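You operate a simulated robot arm through the tools that you are given. There is no shell and no other tool.

You are at the controls of a simulated robot arm. One attempt, no reset.

## Task
Put things in order on the steel bench top. At the end: the orange block from the steel bench top stands where the gold fitting stood; the gold fitting is on the black plastic case; the silver fitting stands where the orange block stood; the red fuse from the steel bench top is on the brown cardboard box; whatever was shut is shut again. Leave all else as you found it, and nothing knocked over.
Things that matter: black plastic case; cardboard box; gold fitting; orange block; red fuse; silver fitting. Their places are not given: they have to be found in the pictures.

It is judged by the outcome, as a careful person would: the job done as asked, and still so three seconds after it is handed in. It fails if anything else is knocked over, pushed out of place, dropped, spilled or broken.

## Robot
A 7-joint arm with a two-finger parallel gripper, fixed in place. Base frame: the origin is on the floor under the middle of its stand, x ahead of it, y to its left, z up; the work surface is at about z = 0.82. Readings come in m, degrees, newtons and seconds.
With the tool pointing down near the work surface it reaches from about 0.1 to 0.66 m from the base axis. Its first joint turns from -66.0 to 66.0 degrees. Payload 1.57 kg.
The tool frame sits at the grasp point between the pads (the TCP): z along the fingers, y along the line on which they close. The tips reach 0.03 m beyond it. Largest opening 0.08 m; finger width 0.017, thickness 0.012; the body of the gripper, 0.04 by 0.082 m, starts 0.08 m behind the TCP.
Orientation is told as [roll, pitch, yaw] about the base's x, y, z axes, in that order, counted from this pose: with the fingers straight down and closing along the base's y, the tool's x points along the base's -x, its y along +y and its z along -z.

## Interface
- The arm moves only by the tool servo_tool. Its argument "deltas" is one flat list of numbers, 7 for each row, row after row: the shift along the tool's x, y, z in units of 300 mm (1.0 is 300 mm), then the turn, a rotation vector about the tool's x, y, z in units of 120 degrees (1.0 is 120 degrees), then the closure in counts, from 0 (fully open) to 255 (shut). In form: [dx, dy, dz, ax, ay, az, hand, dx, dy, dz, ax, ay, az, hand, ...]. A call has 1 to 20 rows; each row is the pose to reach, as a shift and turn from the pose commanded when the call began, along the tool's axes at that moment. A call with a number of a shift or a turn outside -1 to 1 is refused whole. Rows are played at 5 a second. More than 0.05 m and 8.6 degrees between two rows, or a gripper value outside its range, and nothing of the call is played. Where a pose cannot be reached the arm comes as near as it can. A force on the tool above 40 N (or 10 N above the force at the start of the call, whichever is more), or a blocked arm, ends the call early, and 0.2 s more pass. The fingers move at their own pace (about 0.072 m/s each) and stop on an object; they squeeze with about 30 N. The grip force told is the motor's: it shows also when the fingers shut on nothing. Time passes only in rows, and 0.2 s behind the last, so rows that repeat a pose let the fingers close. The reply holds the time, the measured pose of the TCP, the force on the tool along the base axes, the opening and the grip force, in the units named above and with some noise, with the torque about the TCP (base axes, N m) and any sound that the robot's microphone picked up.
- Cameras (640 x 400 px; columns grow to the right, rows downward): "scene" is fixed at [0.0612, 0.4586, 1.4124]; the picture's right is [-0.60, -0.80, 0.00], its down [-0.56, 0.42, -0.72] and it looks along [0.58, -0.43, -0.69] (base axes); focal length 322 px, centre (320, 200). "wrist" rides on the gripper at [0.072, -0.007, -0.122] in the tool frame; the picture's right is [0.09, 1.00, 0.00], its down [-0.84, 0.08, -0.54] and it looks along [-0.54, 0.05, 0.84] (tool axes); focal length 238 px, centre (320, 200).
- grab_frame(camera): a new picture of that camera. The clock stands still meanwhile.
- measure_at(camera, pixels): for up to 12 pixels [column, row] of the newest picture of that camera ("zoom" is the newest enlarged one), the place [x, y, z] in the base frame of the surface seen there, good to about 0.003 m, but the place of the scene camera against the robot may be out by one fixed shift of up to 0.012 m in any direction. The clock stands still meanwhile.
- enlarge(camera, box): a new picture of the part [left, top, right, bottom] of that camera's present view, enlarged. The clock stands still meanwhile.
- close_job(): hands the job in; it is judged then, once.

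Unless the task says otherwise, let go and move clear before handing in.

The tools are called after ">>>" as a command line: name --argument value ..., lists and objects as JSON in quotes. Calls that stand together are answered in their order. servo_tool: Moves the arm, as the interface text tells. Its arguments: {"type":"object","properties":{"deltas":{"type":"array","items":{"type":"number"}}},"required":["deltas"]} The other tools are called the same way: grab_frame (camera) takes a picture; measure_at (camera, pixels) gives the place of the surface under pixels of a picture; enlarge (camera, box) takes an enlarged picture of a part of a camera's view; close_job () hands the job in.

At the start:

```text
time_s: 0.0
position: [0.417, 0.2714, 1.1037]
tcp_rot: [0.0, 0.0, 0.0]
contact_force: [0.0, 0.0, -0.6]
ft_torque: [-0.01, 0.01, -0.03]
width: 0.0799
gripper_force: 0.1
```

scene: 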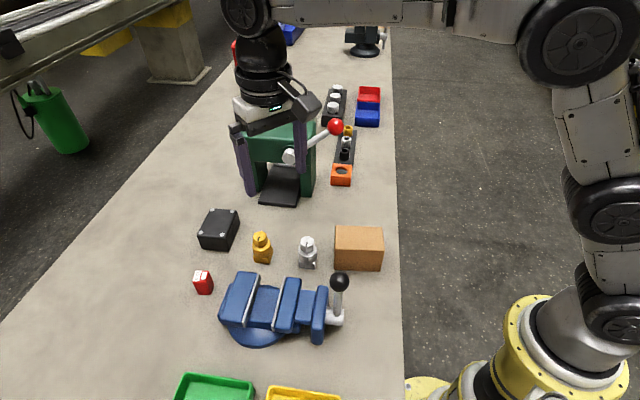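
wrist: 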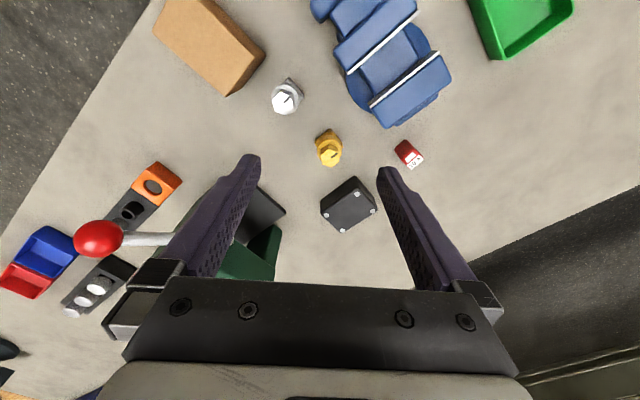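

The first pictures show the black case near scene (218,229), gold fitting (262,247), silver fitting (307,252), cardboard box (358,248), red fuse (203,282), and an orange item near (342,175). I'll enlarge these areas to see details.

>>> enlarge --camera "scene" --box '[180, 190, 400, 330]'

>>> enlarge --camera "scene" --box '[220, 70, 400, 200]'

>>> enlarge --camera "wrist" --box '[0, 150, 300, 340]'

>>> enlarge --camera "wrist" --box '[240, 0, 480, 240]'

```text
2.86 times, centred on (290, 260) of scene
```

zoom: 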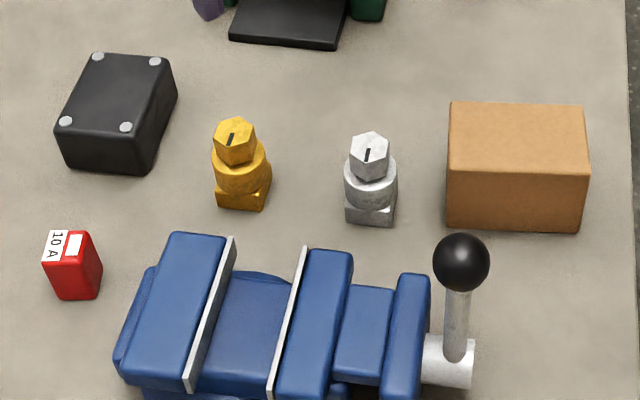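

```text
3.08 times, centred on (310, 135) of scene
```

zoom: 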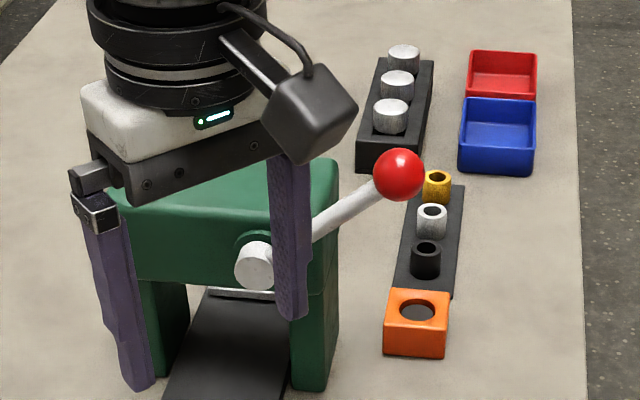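

```text
2.11 times, centred on (150, 245) of wrist
```

zoom: 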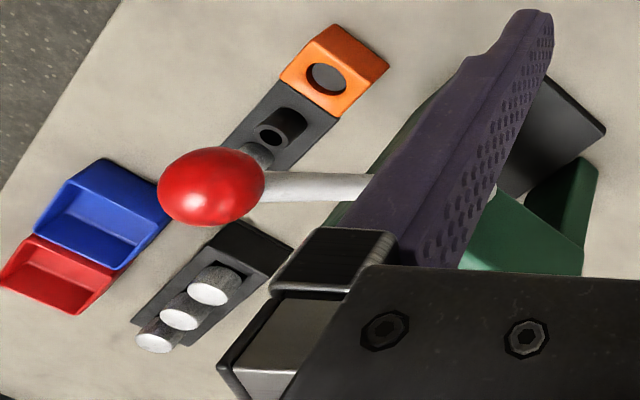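

```text
1.67 times, centred on (360, 120) of wrist
```

zoom: 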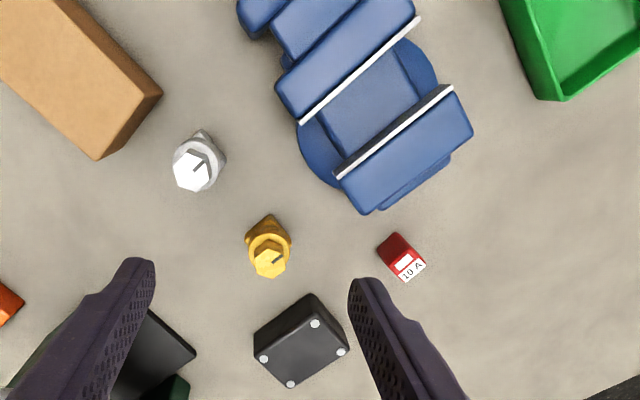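

The orange item at scene (342,175) is a block with a hole in its top, right beside the black bushing rail. I'll measure the main objects from the scene camera and look at the far end and near end of the bench too.

>>> grab_frame --camera "scene"

>>> measure_at --camera "scene" --pixels '[[261, 236], [263, 258], [307, 241], [307, 263], [358, 235], [360, 262], [218, 222], [203, 275], [343, 168], [341, 181], [340, 282], [250, 255]]'

>>> enlarge --camera "scene" --box '[220, 0, 420, 125]'

>>> enlarge --camera "scene" --box '[140, 260, 364, 400]'

```text
taken
```

scene: 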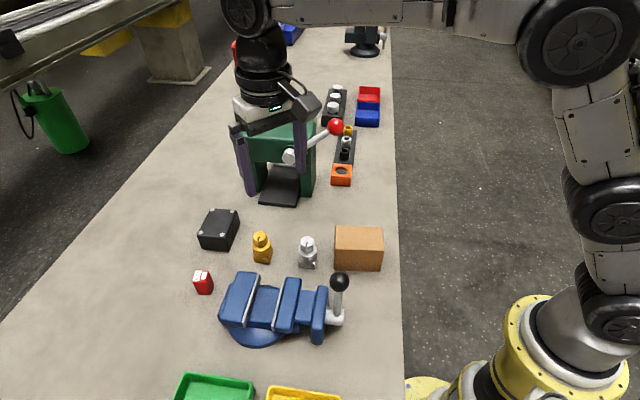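

```text
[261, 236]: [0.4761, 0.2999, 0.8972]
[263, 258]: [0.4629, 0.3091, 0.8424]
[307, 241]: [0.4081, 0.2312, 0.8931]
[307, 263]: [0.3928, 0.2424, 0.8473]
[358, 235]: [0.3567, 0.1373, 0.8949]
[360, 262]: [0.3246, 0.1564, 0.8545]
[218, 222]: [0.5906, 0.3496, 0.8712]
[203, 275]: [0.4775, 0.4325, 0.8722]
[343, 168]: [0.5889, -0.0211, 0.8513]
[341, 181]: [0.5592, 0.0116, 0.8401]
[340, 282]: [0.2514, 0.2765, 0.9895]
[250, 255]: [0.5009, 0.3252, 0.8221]
```

```text
3.20 times, centred on (320, 62) of scene
```

zoom: 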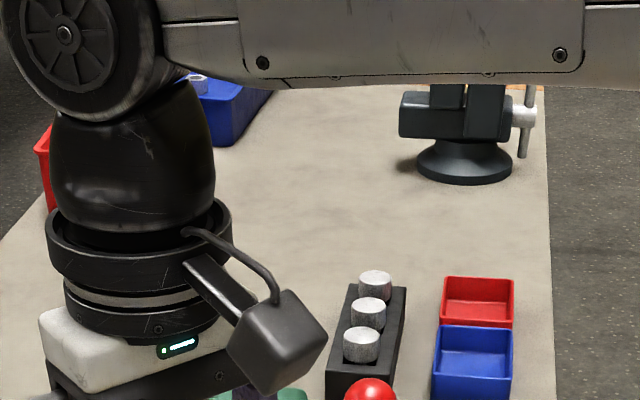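

```text
2.86 times, centred on (252, 330) of scene
```

zoom: 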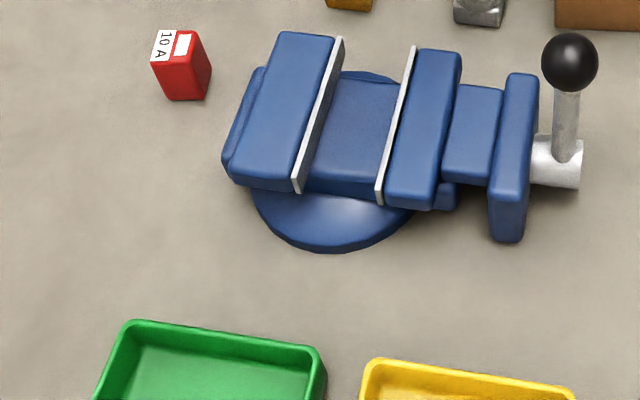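

The scene measurements place the gold fitting near (0.47,0.30), silver (0.40,0.24), box (0.34,0.15), case (0.59,0.35), fuse (0.48,0.43), and orange block (0.57,0.0). Now I'll measure the same things with the wrist camera, to learn the scene camera's fixed shift.

>>> grab_frame --camera "wrist"

>>> measure_at --camera "wrist" --pixels '[[285, 101], [330, 154], [407, 155], [348, 204], [326, 212], [346, 230], [377, 211], [351, 180], [206, 40], [152, 188], [171, 186], [137, 184]]'

>>> measure_at --camera "scene" --pixels '[[261, 239], [308, 243], [203, 275], [199, 275], [233, 212], [213, 210], [202, 233], [223, 234], [335, 229], [383, 229], [343, 167], [340, 172]]'

```text
taken
```

wrist: 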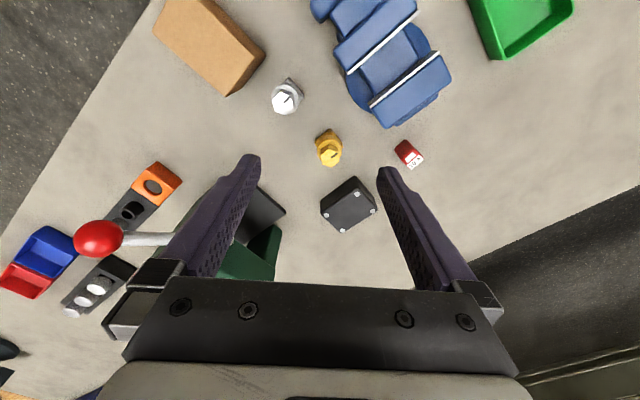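

```text
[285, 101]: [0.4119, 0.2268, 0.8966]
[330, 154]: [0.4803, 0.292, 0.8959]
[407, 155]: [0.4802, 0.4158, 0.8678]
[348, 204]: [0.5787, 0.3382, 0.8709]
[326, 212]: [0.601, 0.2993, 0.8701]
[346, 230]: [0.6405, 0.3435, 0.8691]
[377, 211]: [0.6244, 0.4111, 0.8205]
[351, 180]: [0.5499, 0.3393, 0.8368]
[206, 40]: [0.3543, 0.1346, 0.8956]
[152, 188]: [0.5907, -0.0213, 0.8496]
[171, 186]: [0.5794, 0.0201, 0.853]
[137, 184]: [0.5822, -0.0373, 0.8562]
```

```text
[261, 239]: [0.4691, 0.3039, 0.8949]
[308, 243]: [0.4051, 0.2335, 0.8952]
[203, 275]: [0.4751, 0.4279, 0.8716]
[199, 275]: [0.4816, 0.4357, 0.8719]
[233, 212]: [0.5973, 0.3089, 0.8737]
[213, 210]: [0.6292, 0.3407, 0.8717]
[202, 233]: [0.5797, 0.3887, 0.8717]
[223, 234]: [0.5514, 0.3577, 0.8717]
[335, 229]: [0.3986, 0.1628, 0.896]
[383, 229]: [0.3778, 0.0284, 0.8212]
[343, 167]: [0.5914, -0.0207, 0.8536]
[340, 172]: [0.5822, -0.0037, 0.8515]
```

The wrist and scene cameras agree to within about 1 cm. Before moving, I'll measure the obstacles near the orange block: the red ball (98,239), the handle (150,240), the rail, and the press, plus the vise knob.

>>> measure_at --camera "wrist" --pixels '[[98, 239], [120, 240], [98, 220], [150, 239], [140, 205], [125, 225], [110, 215], [163, 163], [181, 182], [160, 206], [136, 187], [262, 205]]'

>>> measure_at --camera "scene" --pixels '[[335, 127], [343, 127], [320, 136], [300, 150], [289, 157], [281, 170], [347, 131], [346, 141], [344, 152], [352, 160], [340, 280], [285, 130]]'

```text
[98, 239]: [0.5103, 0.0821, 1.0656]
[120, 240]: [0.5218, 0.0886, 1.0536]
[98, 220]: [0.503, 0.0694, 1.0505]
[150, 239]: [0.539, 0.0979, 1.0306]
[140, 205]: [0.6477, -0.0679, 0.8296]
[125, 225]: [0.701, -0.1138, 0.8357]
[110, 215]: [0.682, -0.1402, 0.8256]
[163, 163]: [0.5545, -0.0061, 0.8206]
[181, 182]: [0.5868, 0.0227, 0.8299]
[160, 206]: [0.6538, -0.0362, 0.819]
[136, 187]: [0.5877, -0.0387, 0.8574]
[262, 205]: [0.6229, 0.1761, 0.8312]
```

```text
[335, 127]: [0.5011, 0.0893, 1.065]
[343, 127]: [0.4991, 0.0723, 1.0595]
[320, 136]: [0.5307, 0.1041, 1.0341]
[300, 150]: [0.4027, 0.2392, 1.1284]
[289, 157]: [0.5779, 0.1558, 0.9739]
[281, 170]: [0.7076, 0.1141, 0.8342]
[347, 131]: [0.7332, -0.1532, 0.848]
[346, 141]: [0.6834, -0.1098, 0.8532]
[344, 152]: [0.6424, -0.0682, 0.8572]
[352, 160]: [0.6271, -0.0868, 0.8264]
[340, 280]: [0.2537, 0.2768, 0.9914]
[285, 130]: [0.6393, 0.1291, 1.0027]
```

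The red ball sits at about (0.51,0.08,1.05), near where the arm must reach for the orange block, so I'll need care there. Next I'll move lower and yaw to 32° for a close view of the gold and silver fittings.

>>> servo_tool --deltas '[0.0226, -0.0236, 0.0692, 0, 0, -0.0533, 0, 0.0452, -0.0472, 0.1384, 0, 0, -0.1067, 0, 0.0678, -0.0708, 0.2076, 0, 0, -0.16, 0, 0.0904, -0.0944, 0.2768, 0, 0, -0.2133, 0, 0.113, -0.118, 0.346, 0, 0, -0.2667, 0, 0.113, -0.118, 0.346, 0, 0, -0.2667, 0]'

>>> grab_frame --camera "wrist"

>>> grab_frame --camera "scene"

```text
time_s: 1.4
position: [0.384, 0.2356, 0.9993]
tcp_rot: [-0.1, 0.0, 32.1]
contact_force: [-0.4, -0.4, -0.2]
ft_torque: [-0.02, 0.0, -0.02]
width: 0.0801
gripper_force: 0.0
```

```text
taken
```

wrist: 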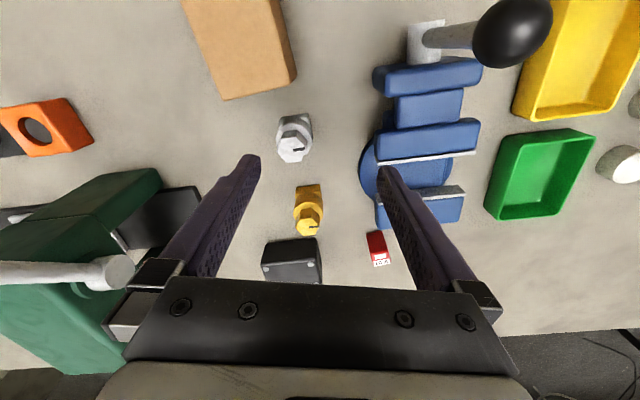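

```text
taken
```

scene: 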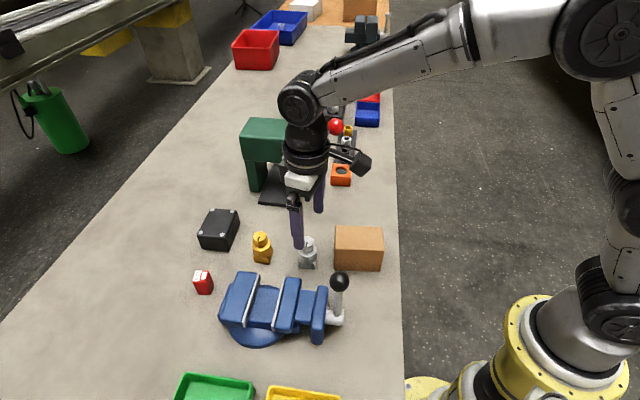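

The wrist view shows silver at (294,138), gold at (309,208), the case at (291,260), and fuse (378,248). I'll enlarge and measure these in detail.

>>> enlarge --camera "wrist" --box '[250, 100, 410, 290]'

>>> enlarge --camera "wrist" --box '[0, 60, 260, 290]'

>>> measure_at --camera "wrist" --pixels '[[307, 226], [296, 208], [323, 210], [301, 190], [317, 189], [294, 150], [279, 138], [311, 140], [285, 119], [304, 118], [377, 236], [380, 262]]'

```text
2.11 times, centred on (330, 195) of wrist
```

zoom: 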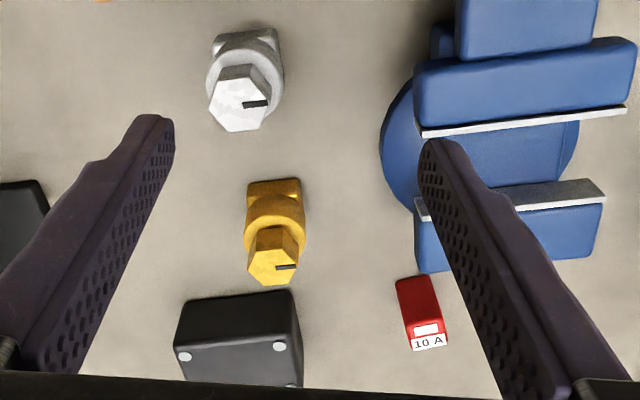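

```text
1.74 times, centred on (130, 175) of wrist
```

zoom: 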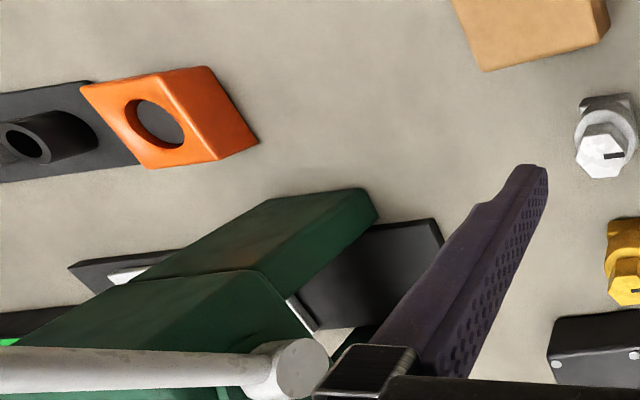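

```text
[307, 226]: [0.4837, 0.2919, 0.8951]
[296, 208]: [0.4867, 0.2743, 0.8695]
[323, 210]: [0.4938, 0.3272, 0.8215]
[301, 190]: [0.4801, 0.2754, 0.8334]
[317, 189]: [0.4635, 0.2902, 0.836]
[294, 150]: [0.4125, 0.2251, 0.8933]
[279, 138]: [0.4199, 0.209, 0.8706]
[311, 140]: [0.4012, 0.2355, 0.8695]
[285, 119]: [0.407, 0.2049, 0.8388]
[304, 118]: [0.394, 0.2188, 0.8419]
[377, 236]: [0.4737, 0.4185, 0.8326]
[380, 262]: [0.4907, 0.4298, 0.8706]
```

Gold's top is at about (0.484,0.292,0.895) and silver's at about (0.412,0.225,0.893). Now I'll swing at safe height, staying clear of the red ball, to look closely at the orange block and the rail beside it.

>>> servo_tool --deltas '[0.0788, -0.1041, -0.025, 0, 0, 0.0125, 0, 0.1577, -0.2082, -0.05, 0, 0, 0.025, 0, 0.2365, -0.3122, -0.075, 0, 0, 0.0375, 0, 0.3153, -0.4163, -0.1, 0, 0, 0.05, 0, 0.3347, -0.5417, -0.1, 0, 0, 0.0625, 0, 0.3542, -0.6672, -0.1, 0, 0, 0.075, 0, 0.3736, -0.7926, -0.1, 0, 0, 0.0875, 0, 0.393, -0.918, -0.1, 0, 0, 0.1, 0, 0.393, -0.918, -0.1, 0, 0, 0.1, 0]'

>>> grab_frame --camera "wrist"

>>> grab_frame --camera "scene"

```text
time_s: 3.4
position: [0.4278, -0.0591, 1.03]
tcp_rot: [0.0, 0.0, 20.1]
contact_force: [-0.2, -0.1, 0.2]
ft_torque: [-0.01, 0.01, -0.02]
width: 0.08
gripper_force: 0.1
```

```text
taken
```

wrist: 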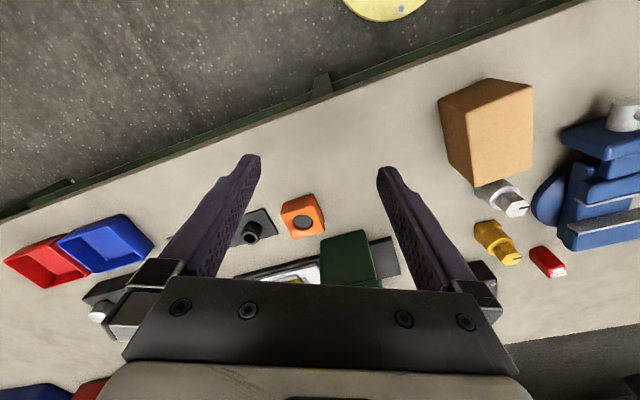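

```text
taken
```

scene: 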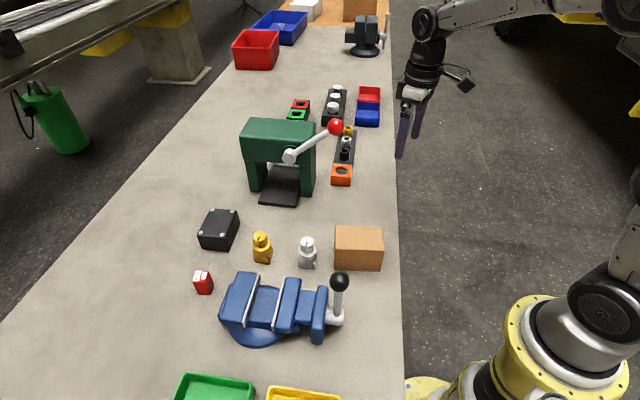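

The scene now reveals small red and green holed blocks behind the press (300,108). I'll enlarge the orange block in both views and measure its corners.

>>> enlarge --camera "wrist" --box '[220, 170, 420, 295]'

>>> enlarge --camera "scene" --box '[230, 80, 390, 190]'

>>> enlarge --camera "scene" --box '[310, 120, 390, 200]'

>>> measure_at --camera "wrist" --pixels '[[284, 204], [312, 196], [322, 213], [295, 219], [298, 234], [322, 231], [303, 209], [262, 211], [250, 230], [274, 235], [303, 223], [281, 222]]'

```text
3.20 times, centred on (320, 232) of wrist
```

zoom: 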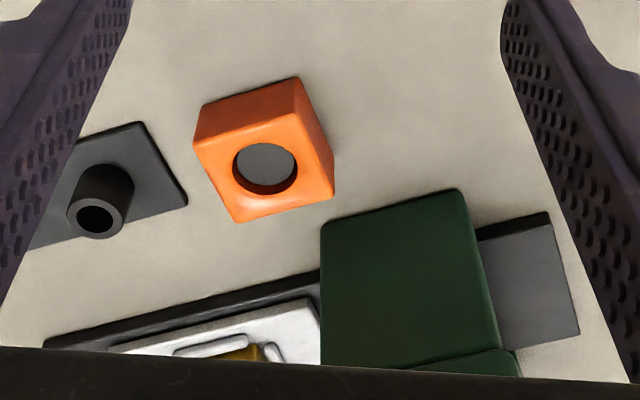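

```text
3.64 times, centred on (310, 135) of scene
```

zoom: 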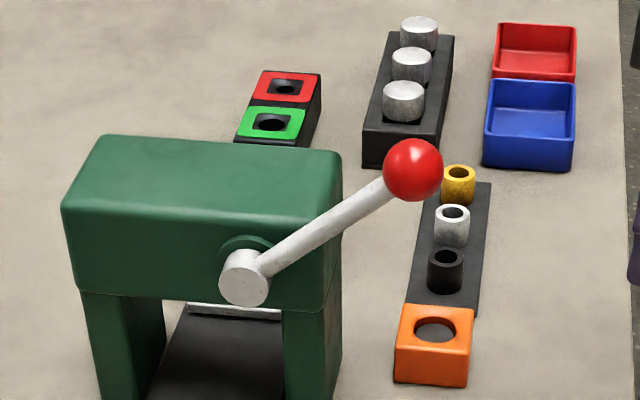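

```text
5.00 times, centred on (350, 160) of scene
```

zoom: 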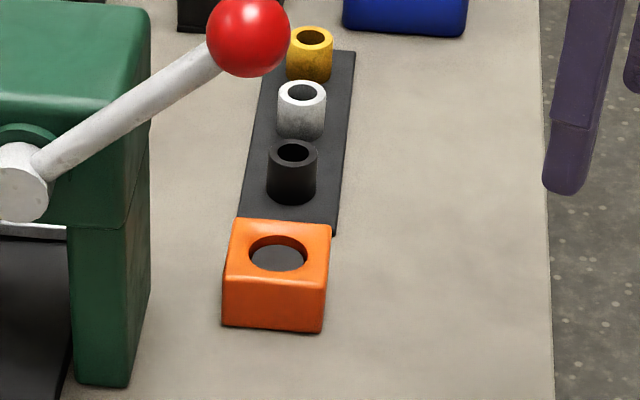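

```text
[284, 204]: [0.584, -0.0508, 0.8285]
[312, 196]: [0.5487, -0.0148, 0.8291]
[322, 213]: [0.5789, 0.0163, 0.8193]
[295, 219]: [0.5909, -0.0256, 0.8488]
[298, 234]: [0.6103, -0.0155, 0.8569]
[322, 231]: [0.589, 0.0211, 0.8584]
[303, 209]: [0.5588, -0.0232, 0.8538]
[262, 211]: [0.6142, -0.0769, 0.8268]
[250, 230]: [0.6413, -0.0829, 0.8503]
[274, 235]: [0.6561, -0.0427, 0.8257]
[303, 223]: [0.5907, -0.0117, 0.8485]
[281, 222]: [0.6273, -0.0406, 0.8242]
```

The enlarged wrist view shows the orange block standing free, with a gap to the rail. I'll measure its corners precisely in a zoom.

>>> enlarge --camera "wrist" --box '[220, 170, 420, 295]'

>>> measure_at --camera "zoom" --pixels '[[201, 143], [295, 119], [329, 193], [242, 216], [265, 168], [206, 110], [294, 82], [332, 160], [140, 125], [184, 200], [103, 215], [210, 190]]'

>>> measure_at --camera "scene" --pixels '[[334, 166], [353, 165], [331, 176], [351, 177], [342, 170], [335, 124], [254, 130], [285, 156]]'

```text
3.20 times, centred on (320, 232) of wrist
```

zoom: 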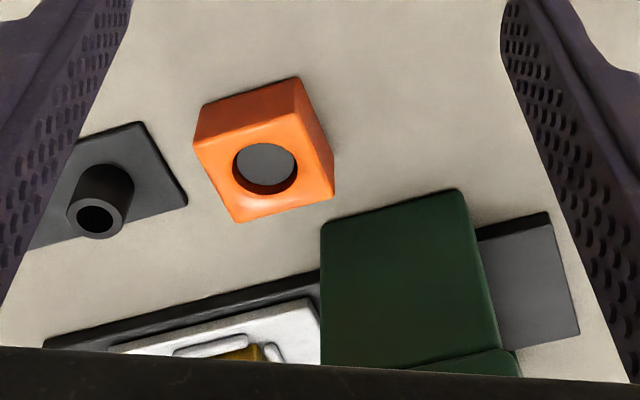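

```text
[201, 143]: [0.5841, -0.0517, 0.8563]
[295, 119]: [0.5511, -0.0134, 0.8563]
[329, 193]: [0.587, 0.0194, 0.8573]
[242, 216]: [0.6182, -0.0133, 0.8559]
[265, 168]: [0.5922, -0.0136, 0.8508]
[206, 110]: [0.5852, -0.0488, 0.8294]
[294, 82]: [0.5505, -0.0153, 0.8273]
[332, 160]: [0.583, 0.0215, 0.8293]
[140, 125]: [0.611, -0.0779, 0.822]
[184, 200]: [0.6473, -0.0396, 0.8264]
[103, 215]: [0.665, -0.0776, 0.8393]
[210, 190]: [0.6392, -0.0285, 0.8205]
```

```text
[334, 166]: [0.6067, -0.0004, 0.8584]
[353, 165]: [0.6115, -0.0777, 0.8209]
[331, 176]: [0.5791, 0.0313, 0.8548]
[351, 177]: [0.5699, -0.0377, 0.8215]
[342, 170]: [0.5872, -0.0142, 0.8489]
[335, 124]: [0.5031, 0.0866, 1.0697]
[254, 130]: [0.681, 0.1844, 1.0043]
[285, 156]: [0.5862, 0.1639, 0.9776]
```

The orange block's top corners give a centre of about (0.585,-0.015), about 0.05 m square, 0.036 m tall, turned about 45°, with a 3–4 cm gap to the rail. Next I'll go back, clear of the ball, to view the gold fitting and the black case close up.

>>> servo_tool --deltas '[0.0056, 0.1254, 0, 0, 0, -0.009, 0, 0.0112, 0.2508, 0, 0, 0, -0.018, 0, 0.0167, 0.3763, 0, 0, 0, -0.027, 0, 0.0223, 0.5017, 0, 0, 0, -0.036, 0, -0.0549, 0.6154, 0, 0, 0, -0.045, 0, -0.1321, 0.729, 0, 0, 0, -0.054, 0, -0.2093, 0.8427, 0, 0, 0, -0.063, 0, -0.2875, 0.8946, 0.0333, 0, 0, -0.072, 0, -0.3658, 0.9464, 0.0667, 0, 0, -0.081, 0, -0.444, 0.9983, 0.1, 0, 0, -0.0908, 0, -0.444, 0.9983, 0.1, 0, 0, -0.0908, 0]'

>>> grab_frame --camera "wrist"

>>> enlarge --camera "wrist" --box '[240, 100, 440, 290]'

```text
time_s: 5.8
position: [0.4533, 0.2695, 0.9988]
tcp_rot: [0.0, 0.1, 30.9]
contact_force: [0.5, 1.0, -0.3]
ft_torque: [-0.03, 0.0, -0.03]
width: 0.0799
gripper_force: 0.0
```

```text
taken
```

wrist: 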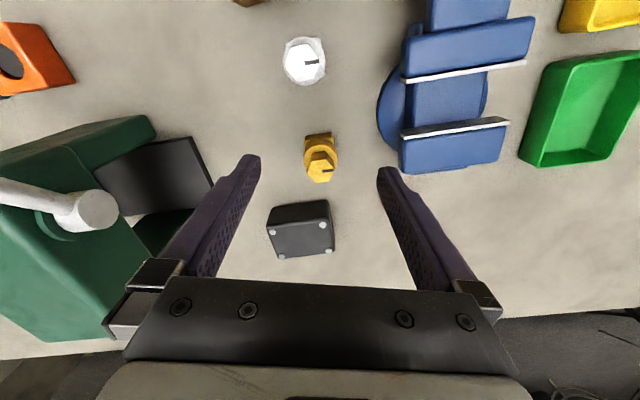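

```text
2.11 times, centred on (340, 195) of wrist
```

zoom: 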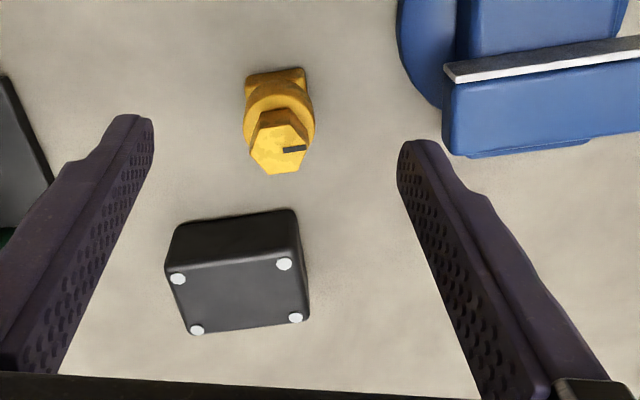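

The zoom shows the gold hex top at (279,150), with base corners (247,82) and (303,72), and the case screws at (178,278), (284,264), (196,330), (296,317). I'll measure them.

>>> measure_at --camera "zoom" --pixels '[[279, 150], [255, 147], [304, 147], [279, 132], [280, 170], [248, 115], [309, 112], [252, 84], [300, 76], [278, 82], [250, 105], [275, 75]]'

>>> measure_at --camera "zoom" --pixels '[[178, 279], [284, 265], [196, 330], [296, 317], [172, 268], [294, 253], [190, 332], [306, 322], [238, 297], [180, 230], [290, 215], [240, 298]]'

```text
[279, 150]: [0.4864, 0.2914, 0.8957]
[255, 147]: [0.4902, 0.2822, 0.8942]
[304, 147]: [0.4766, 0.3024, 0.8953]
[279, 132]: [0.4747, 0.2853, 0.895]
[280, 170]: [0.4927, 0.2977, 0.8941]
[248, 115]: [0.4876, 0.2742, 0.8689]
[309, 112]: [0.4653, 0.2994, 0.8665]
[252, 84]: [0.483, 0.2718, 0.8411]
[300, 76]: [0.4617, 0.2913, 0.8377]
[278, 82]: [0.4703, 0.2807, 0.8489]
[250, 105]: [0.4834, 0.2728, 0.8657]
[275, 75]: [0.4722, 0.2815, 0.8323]
```

```text
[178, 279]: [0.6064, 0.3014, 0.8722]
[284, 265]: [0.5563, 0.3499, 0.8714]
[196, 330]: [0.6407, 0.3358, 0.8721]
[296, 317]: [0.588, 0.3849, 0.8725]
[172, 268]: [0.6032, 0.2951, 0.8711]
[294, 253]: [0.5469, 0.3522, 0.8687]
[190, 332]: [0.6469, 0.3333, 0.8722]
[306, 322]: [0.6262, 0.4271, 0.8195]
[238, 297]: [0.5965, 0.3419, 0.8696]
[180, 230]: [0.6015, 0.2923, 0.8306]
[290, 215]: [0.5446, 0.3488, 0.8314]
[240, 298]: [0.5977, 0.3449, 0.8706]
```

Gold stands at about (0.4835,0.292) with base flats at 45°, and the case screws give a case centre of about (0.598,0.343), radius 0.69, which needs an outward tilt. I'll check the press's nearest extents before trying a hover over the case.

>>> grab_frame --camera "scene"

>>> measure_at --camera "scene" --pixels '[[243, 135], [252, 190], [248, 165], [256, 190], [248, 125], [263, 202], [299, 203], [312, 192], [311, 165], [310, 130], [235, 240], [270, 185]]'

```text
taken
```

scene: 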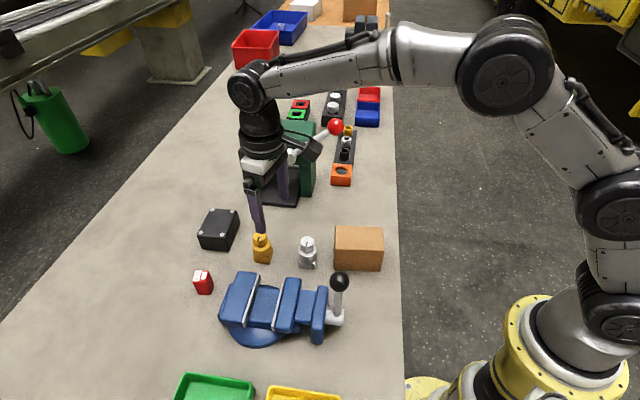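

```text
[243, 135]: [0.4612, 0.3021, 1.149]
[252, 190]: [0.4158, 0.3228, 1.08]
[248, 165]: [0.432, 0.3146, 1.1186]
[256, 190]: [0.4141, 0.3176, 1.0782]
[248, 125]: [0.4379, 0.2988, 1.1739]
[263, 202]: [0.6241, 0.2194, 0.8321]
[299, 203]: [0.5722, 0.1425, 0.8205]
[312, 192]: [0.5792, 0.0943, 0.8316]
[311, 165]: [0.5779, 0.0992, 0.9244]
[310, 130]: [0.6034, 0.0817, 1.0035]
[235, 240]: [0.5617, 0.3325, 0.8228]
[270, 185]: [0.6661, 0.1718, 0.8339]
```

The arm's forearm stays well above the bench, and the press is far enough from the case. I'll now test reach: hover over the case with a 15° outward tilt and yaw 45°.

>>> servo_tool --deltas '[-0.1046, -0.0082, 0, -0.0031, -0.0249, -0.0234, 0, -0.2092, -0.0164, 0, -0.0062, -0.0497, -0.0467, 0, -0.3138, -0.0246, 0, -0.0092, -0.0746, -0.0701, 0, -0.4184, -0.0328, 0, -0.0123, -0.0995, -0.0935, 0, -0.523, -0.041, 0, -0.0154, -0.1244, -0.1168, 0, -0.523, -0.041, 0, -0.0154, -0.1244, -0.1168, 0, -0.523, -0.041, 0, -0.0154, -0.1244, -0.1168, 0]'

>>> grab_frame --camera "wrist"

>>> grab_frame --camera "scene"

```text
time_s: 7.4
position: [0.5929, 0.3412, 1.0007]
tcp_rot: [0.0, -15.0, 45.1]
contact_force: [0.2, -1.1, -0.1]
ft_torque: [0.01, 0.05, -0.01]
width: 0.0798
gripper_force: 0.0
```

```text
taken
```

wrist: 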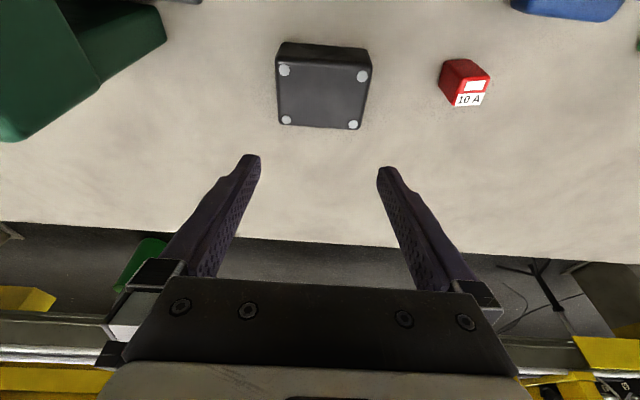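

```text
taken
```

scene: 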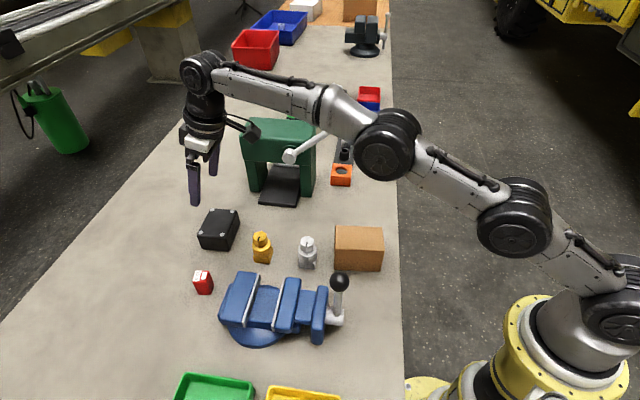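

The arm reached the tilted hover (0.593,0.341,1.0). The case appears at wrist (323,90) with screws at (285,69), (363,76), (286,119), (353,124), and the fuse at (465,83); I'll measure them closely.

>>> enlarge --camera "wrist" --box '[260, 20, 500, 160]'

>>> measure_at --camera "wrist" --pixels '[[285, 69], [363, 76], [286, 119], [353, 124], [323, 98], [444, 82], [486, 77], [457, 105], [484, 103], [466, 62], [471, 90], [278, 58]]'

```text
2.67 times, centred on (380, 90) of wrist
```

zoom: 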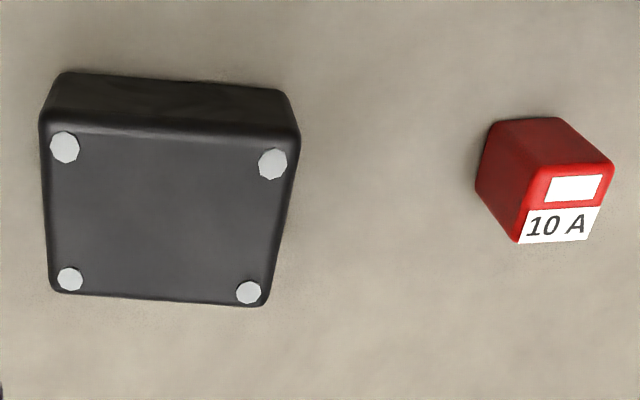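

```text
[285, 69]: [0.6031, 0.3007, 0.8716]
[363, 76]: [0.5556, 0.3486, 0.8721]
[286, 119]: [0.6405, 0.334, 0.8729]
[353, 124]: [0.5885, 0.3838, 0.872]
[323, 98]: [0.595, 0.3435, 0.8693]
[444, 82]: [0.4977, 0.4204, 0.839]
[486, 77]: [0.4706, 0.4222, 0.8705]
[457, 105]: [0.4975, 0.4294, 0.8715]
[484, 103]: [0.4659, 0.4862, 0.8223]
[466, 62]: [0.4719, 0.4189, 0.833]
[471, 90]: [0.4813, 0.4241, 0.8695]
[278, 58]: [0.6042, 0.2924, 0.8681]
```

The case centre is confirmed at about (0.597,0.342) with its top at 0.870. I'll test descending to the placing height at this tilt (no object held, tips staying above the case).

>>> servo_tool --deltas '[0.0302, 0, 0.1127, 0, 0, 0, 0, 0.0604, 0, 0.2254, 0, 0, 0, 0, 0.0604, 0, 0.2254, 0, 0, 0, 0, 0.0604, 0, 0.2254, 0, 0, 0, 0]'

>>> grab_frame --camera "scene"

```text
time_s: 8.4
position: [0.5925, 0.3398, 0.9293]
tcp_rot: [0.0, -15.0, 45.0]
contact_force: [0.7, 0.5, 0.4]
ft_torque: [0.01, -0.01, 0.02]
width: 0.0801
gripper_force: 0.0
```

```text
taken
```

scene: 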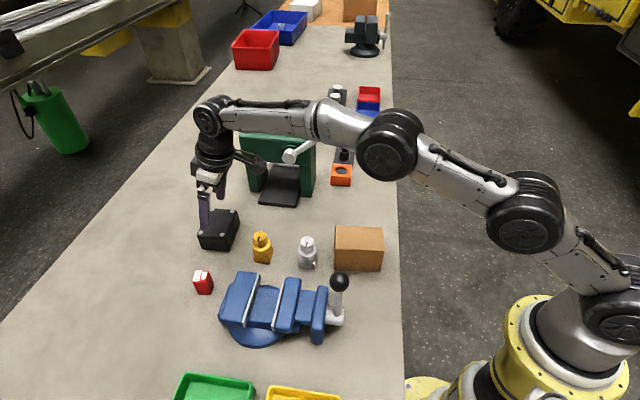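

The tilted reach works down to 0.93. Now I'll rise, keep the same tilt, and hover above the gold fitting to check alignment before descending.

>>> servo_tool --deltas '[-0.0303, 0, -0.1132, 0, 0, 0, 0, -0.0607, 0, -0.2263, 0, 0, 0, 0, 0.0284, 0.0368, -0.2502, 0, 0, 0, 0, 0.1175, 0.0737, -0.274, 0, 0, 0, 0, 0.2066, 0.1105, -0.2979, 0, 0, 0, 0, 0.2957, 0.1473, -0.3217, 0, 0, 0, 0, 0.2957, 0.1473, -0.3217, 0, 0, 0, 0]'

>>> grab_frame --camera "wrist"

>>> grab_frame --camera "scene"

```text
time_s: 10.0
position: [0.4832, 0.2914, 1.0001]
tcp_rot: [0.0, -15.0, 45.0]
contact_force: [0.1, 0.2, 0.3]
ft_torque: [0.0, 0.02, -0.01]
width: 0.0801
gripper_force: 0.1
```

```text
taken
```

wrist: 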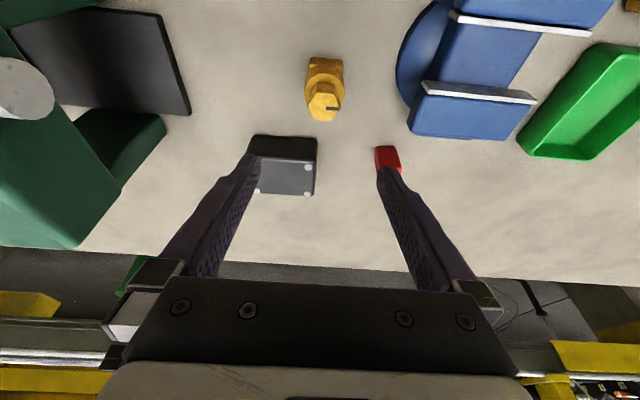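

```text
taken
```

scene: 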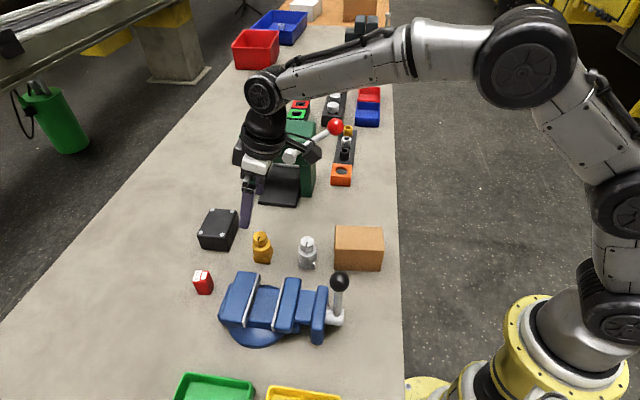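

Gold is centred between the fingers laterally (hex at (323,100), finger tips at 252 and 385). I'll measure it in a zoom from here once more.

>>> enlarge --camera "wrist" --box '[270, 40, 380, 130]'

```text
4.44 times, centred on (325, 85) of wrist
```

zoom: 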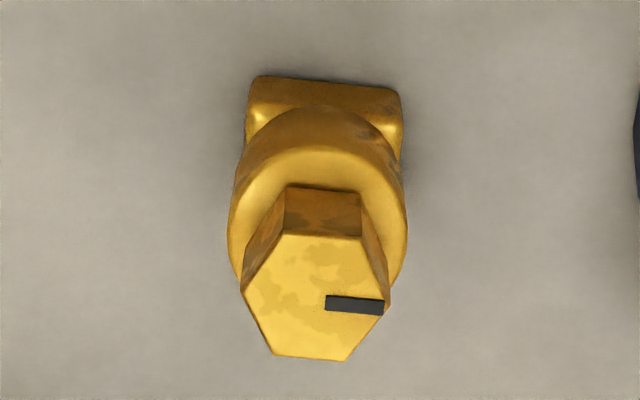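

>>> measure_at --camera "zoom" --pixels '[[315, 295], [248, 288], [385, 303], [322, 240], [310, 352], [240, 200], [398, 205], [250, 90], [398, 98], [320, 165], [322, 120], [325, 82]]'

```text
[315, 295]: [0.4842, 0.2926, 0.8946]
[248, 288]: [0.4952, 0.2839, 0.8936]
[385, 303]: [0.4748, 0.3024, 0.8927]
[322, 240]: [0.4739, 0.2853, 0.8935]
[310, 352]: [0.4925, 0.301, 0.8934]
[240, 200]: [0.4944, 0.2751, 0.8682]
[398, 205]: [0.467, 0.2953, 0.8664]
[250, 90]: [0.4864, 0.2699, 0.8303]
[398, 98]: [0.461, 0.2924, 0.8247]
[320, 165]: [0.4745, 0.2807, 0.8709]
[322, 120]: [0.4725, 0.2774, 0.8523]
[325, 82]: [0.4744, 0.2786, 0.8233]
```

Gold's centre is confirmed at (0.484,0.293), flange z 0.84–0.87. I'll descend vertically with the tilt to z≈0.858.

>>> servo_tool --deltas '[0.0239, 0, 0.0916, 0, 0, 0, 0, 0.0478, 0, 0.1832, 0, 0, 0, 0, 0.0717, 0.0003, 0.2748, 0, 0, 0, 0, 0.0956, 0.0005, 0.3664, 0, 0, 0, 0, 0.1195, 0.0007, 0.458, 0, 0, 0, 0, 0.1195, 0.0007, 0.458, 0, 0, 0, 0]'

>>> grab_frame --camera "wrist"

>>> grab_frame --camera "scene"

```text
time_s: 11.4
position: [0.4833, 0.2919, 0.8564]
tcp_rot: [0.1, -14.9, 45.0]
contact_force: [0.7, 0.3, -0.4]
ft_torque: [0.01, -0.03, 0.0]
width: 0.0798
gripper_force: 0.0
```

```text
taken
```

wrist: 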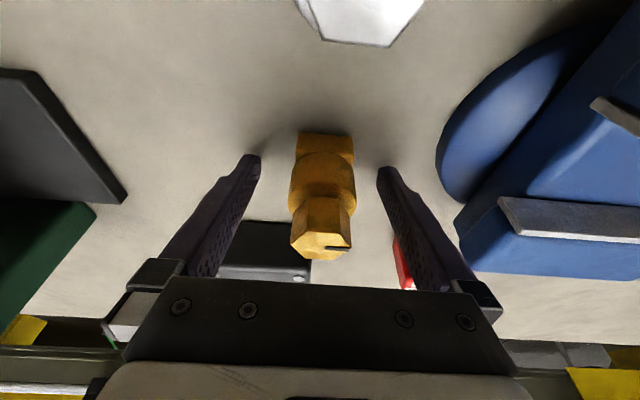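

```text
taken
```

scene: 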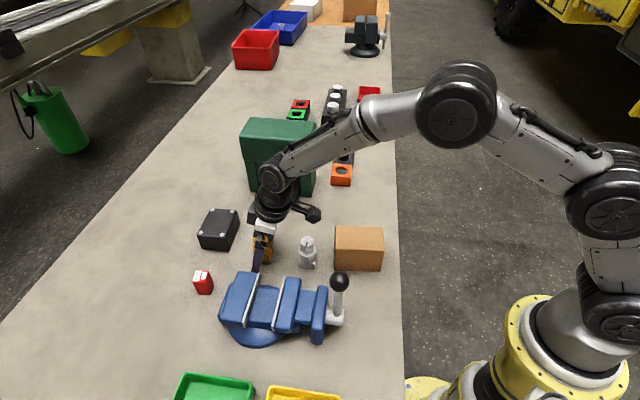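

Gold sits between the pads (column 322, fingers at 255 and 383), no contact felt, and the camera housing clears the silver fitting. I'll close the fingers now.

>>> servo_tool --deltas '[0, 0, 0, 0, 0, 0, 120, 0, 0, 0, 0, 0, 0, 255, 0, 0, 0, 0, 0, 0, 255, 0, 0, 0, 0, 0, 0, 255, 0, 0, 0, 0, 0, 0, 255]'

>>> grab_frame --camera "wrist"

```text
time_s: 12.6
position: [0.4847, 0.2918, 0.8561]
tcp_rot: [-0.1, -15.1, 45.0]
contact_force: [-0.7, 2.1, -0.3]
ft_torque: [0.03, -0.01, 0.02]
width: 0.0392
gripper_force: 30.2
```

```text
taken
```

wrist: 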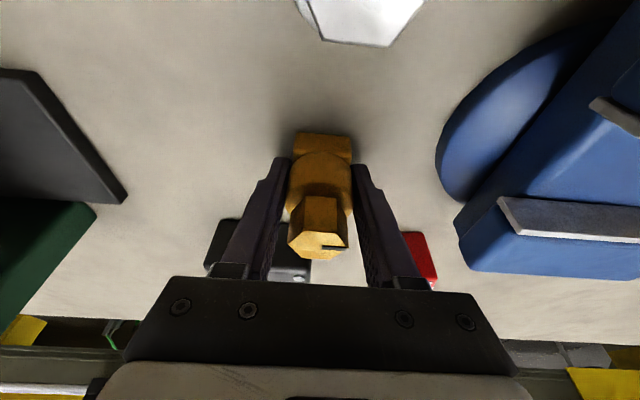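

Gold is gripped (opening 0.039 m, 30 N). I'll lift it straight up, then carry it at height to above the case.

>>> servo_tool --deltas '[-0.0103, 0, -0.0384, 0, 0, 0, 255, -0.0206, 0, -0.0767, 0, 0, 0, 255, -0.0411, 0, -0.1535, 0, 0, 0, 255, -0.0617, 0, -0.2302, 0, 0, 0, 255, -0.0823, 0, -0.3069, 0, 0, 0, 255, -0.1028, 0, -0.3837, 0, 0, 0, 255, -0.1234, 0, -0.4604, 0, 0, 0, 255, -0.1234, 0, -0.4604, 0, 0, 0, 255]'

>>> grab_frame --camera "wrist"

>>> grab_frame --camera "scene"

```text
time_s: 14.4
position: [0.4837, 0.2901, 1.002]
tcp_rot: [0.0, -15.1, 45.0]
contact_force: [0.7, 0.3, -4.3]
ft_torque: [0.01, 0.0, 0.01]
width: 0.0394
gripper_force: 30.0
```

```text
taken
```

wrist: 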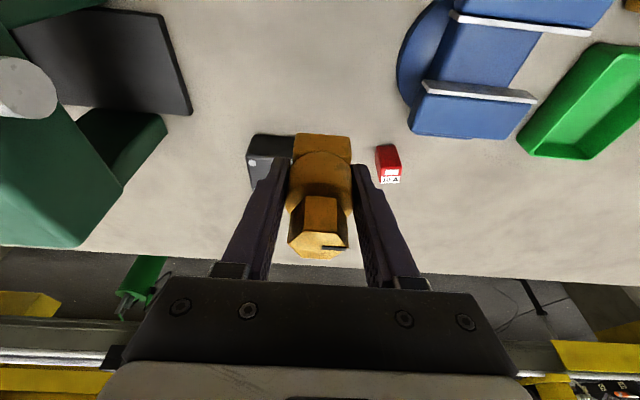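

```text
taken
```

scene: 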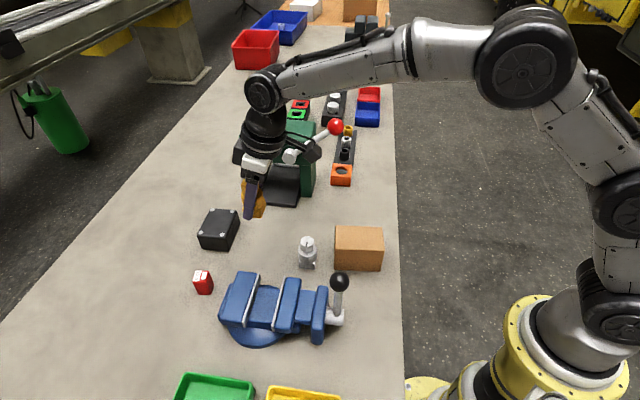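

Gold is lifted (weight about 4 N) and upright in the grip. I'll carry it level to above the case centre.

>>> servo_tool --deltas '[-0.0733, -0.0297, 0.0196, 0, 0, 0, 255, -0.1466, -0.0594, 0.0393, 0, 0, 0, 255, -0.2199, -0.0891, 0.0589, 0, 0, 0, 255, -0.2932, -0.1188, 0.0786, 0, 0, 0, 255, -0.3665, -0.1485, 0.0982, 0, 0, 0, 255, -0.3665, -0.1485, 0.0982, 0, 0, 0, 255, -0.3665, -0.1485, 0.0982, 0, 0, 0, 255]'

>>> grab_frame --camera "wrist"

>>> grab_frame --camera "scene"

```text
time_s: 16.0
position: [0.5958, 0.3399, 1.0016]
tcp_rot: [-0.1, -14.9, 44.9]
contact_force: [-0.4, -0.1, -2.4]
ft_torque: [-0.02, -0.04, 0.0]
width: 0.0392
gripper_force: 30.4
```

```text
taken
```

wrist: 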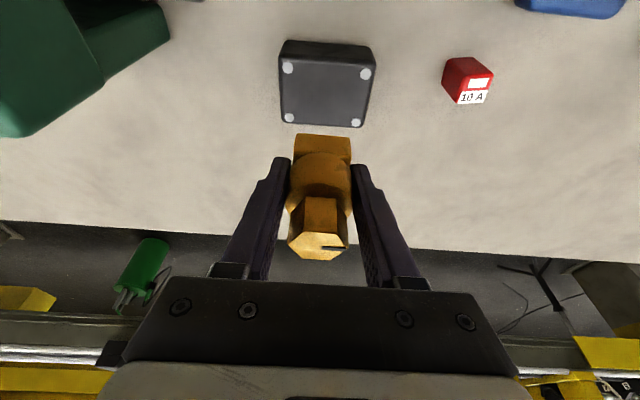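

```text
taken
```

scene: 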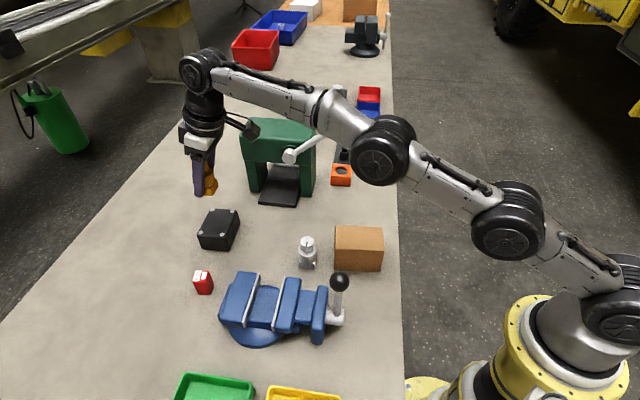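

Over the case with gold held. I'll descend to just above the case top, then look.

>>> servo_tool --deltas '[0.019, 0, 0.0708, 0, 0, 0, 255, 0.038, 0, 0.1417, 0, 0, 0, 255, 0.0569, 0, 0.2125, 0, 0, 0, 255, 0.0716, 0, 0.2673, 0, 0, 0, 255, 0.0716, 0, 0.2673, 0, 0, 0, 255, 0.0716, 0, 0.2673, 0, 0, 0, 255]'

>>> enlarge --camera "wrist" --box '[220, 60, 440, 280]'

>>> enlarge --camera "scene" --box '[170, 130, 290, 270]'

```text
time_s: 17.4
position: [0.5968, 0.3416, 0.9184]
tcp_rot: [0.1, -15.0, 45.0]
contact_force: [-1.0, 0.3, -3.0]
ft_torque: [0.0, 0.01, 0.0]
width: 0.0393
gripper_force: 30.1
```

```text
1.82 times, centred on (330, 170) of wrist
```

zoom: 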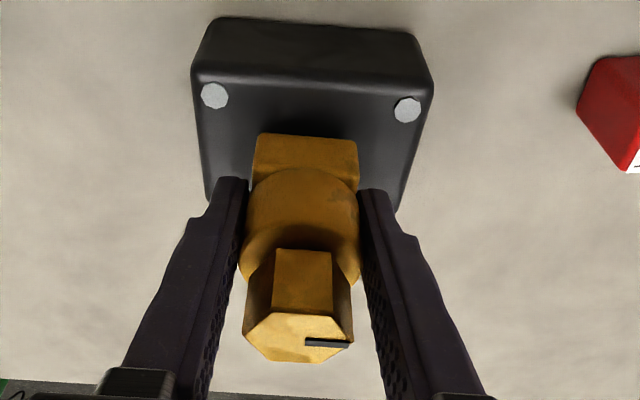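

```text
2.86 times, centred on (230, 200) of scene
```

zoom: 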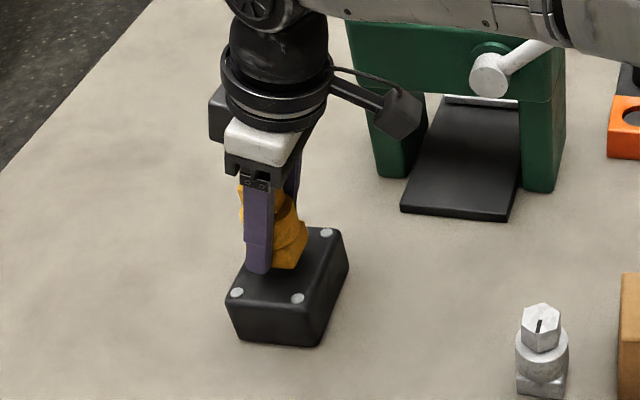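

Gold hovers about 1 cm above the case, centred between the screws. I'll lower it in small steps while watching the force.

>>> servo_tool --deltas '[0.0017, 0, 0.0064, 0, 0, 0, 255, 0.0035, 0, 0.0129, 0, 0, 0, 255, 0.0052, 0, 0.0193, 0, 0, 0, 255, 0.0069, 0, 0.0258, 0, 0, 0, 255, 0.0069, 0, 0.0258, 0, 0, 0, 255]'

```text
time_s: 18.6
position: [0.5967, 0.3399, 0.9094]
tcp_rot: [0.1, -15.0, 45.0]
contact_force: [0.3, 0.0, -2.9]
ft_torque: [0.0, 0.0, -0.01]
width: 0.0395
gripper_force: 29.3
```

No contact yet at z≈0.909. I'll go on in 1 mm steps.

>>> servo_tool --deltas '[0.0009, 0, 0.0032, 0, 0, 0, 255, 0.0017, 0, 0.0064, 0, 0, 0, 255, 0.0017, 0, 0.0064, 0, 0, 0, 255]'

>>> enlarge --camera "scene" --box '[180, 170, 270, 260]'

```text
time_s: 19.4
position: [0.5962, 0.3415, 0.9093]
tcp_rot: [0.0, -15.0, 45.0]
contact_force: [-0.3, -0.7, -3.7]
ft_torque: [0.01, -0.04, -0.03]
width: 0.0395
gripper_force: 29.8
```

```text
4.44 times, centred on (225, 215) of scene
```

zoom: 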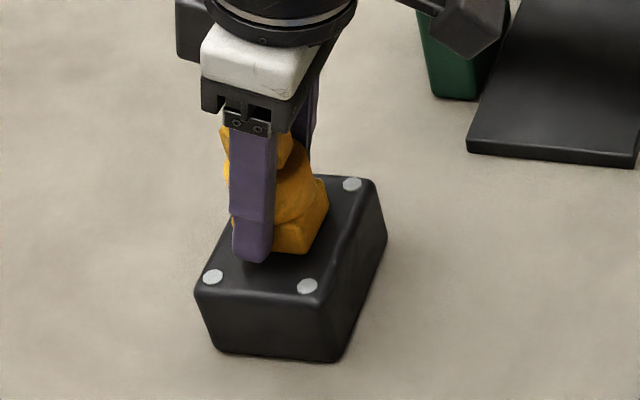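

Still no clear force change at a commanded 0.907. I'll continue down 1 mm at a time.

>>> servo_tool --deltas '[0.0009, 0, 0.0032, 0, 0, 0, 255, 0.0009, 0, 0.0032, 0, 0, 0, 255]'

>>> servo_tool --deltas '[0.0009, 0, 0.0032, 0, 0, 0, 255, 0.0009, 0, 0.0032, 0, 0, 0, 255]'

```text
time_s: 20.0
position: [0.5967, 0.3409, 0.9052]
tcp_rot: [0.0, -14.9, 45.0]
contact_force: [0.2, 0.0, -3.7]
ft_torque: [0.01, -0.02, 0.04]
width: 0.0394
gripper_force: 30.0
```

```text
time_s: 20.6
position: [0.596, 0.3409, 0.9068]
tcp_rot: [0.0, -15.2, 45.0]
contact_force: [-0.1, -1.4, 1.7]
ft_torque: [-0.06, 0.07, 0.0]
width: 0.0391
gripper_force: 30.4
```

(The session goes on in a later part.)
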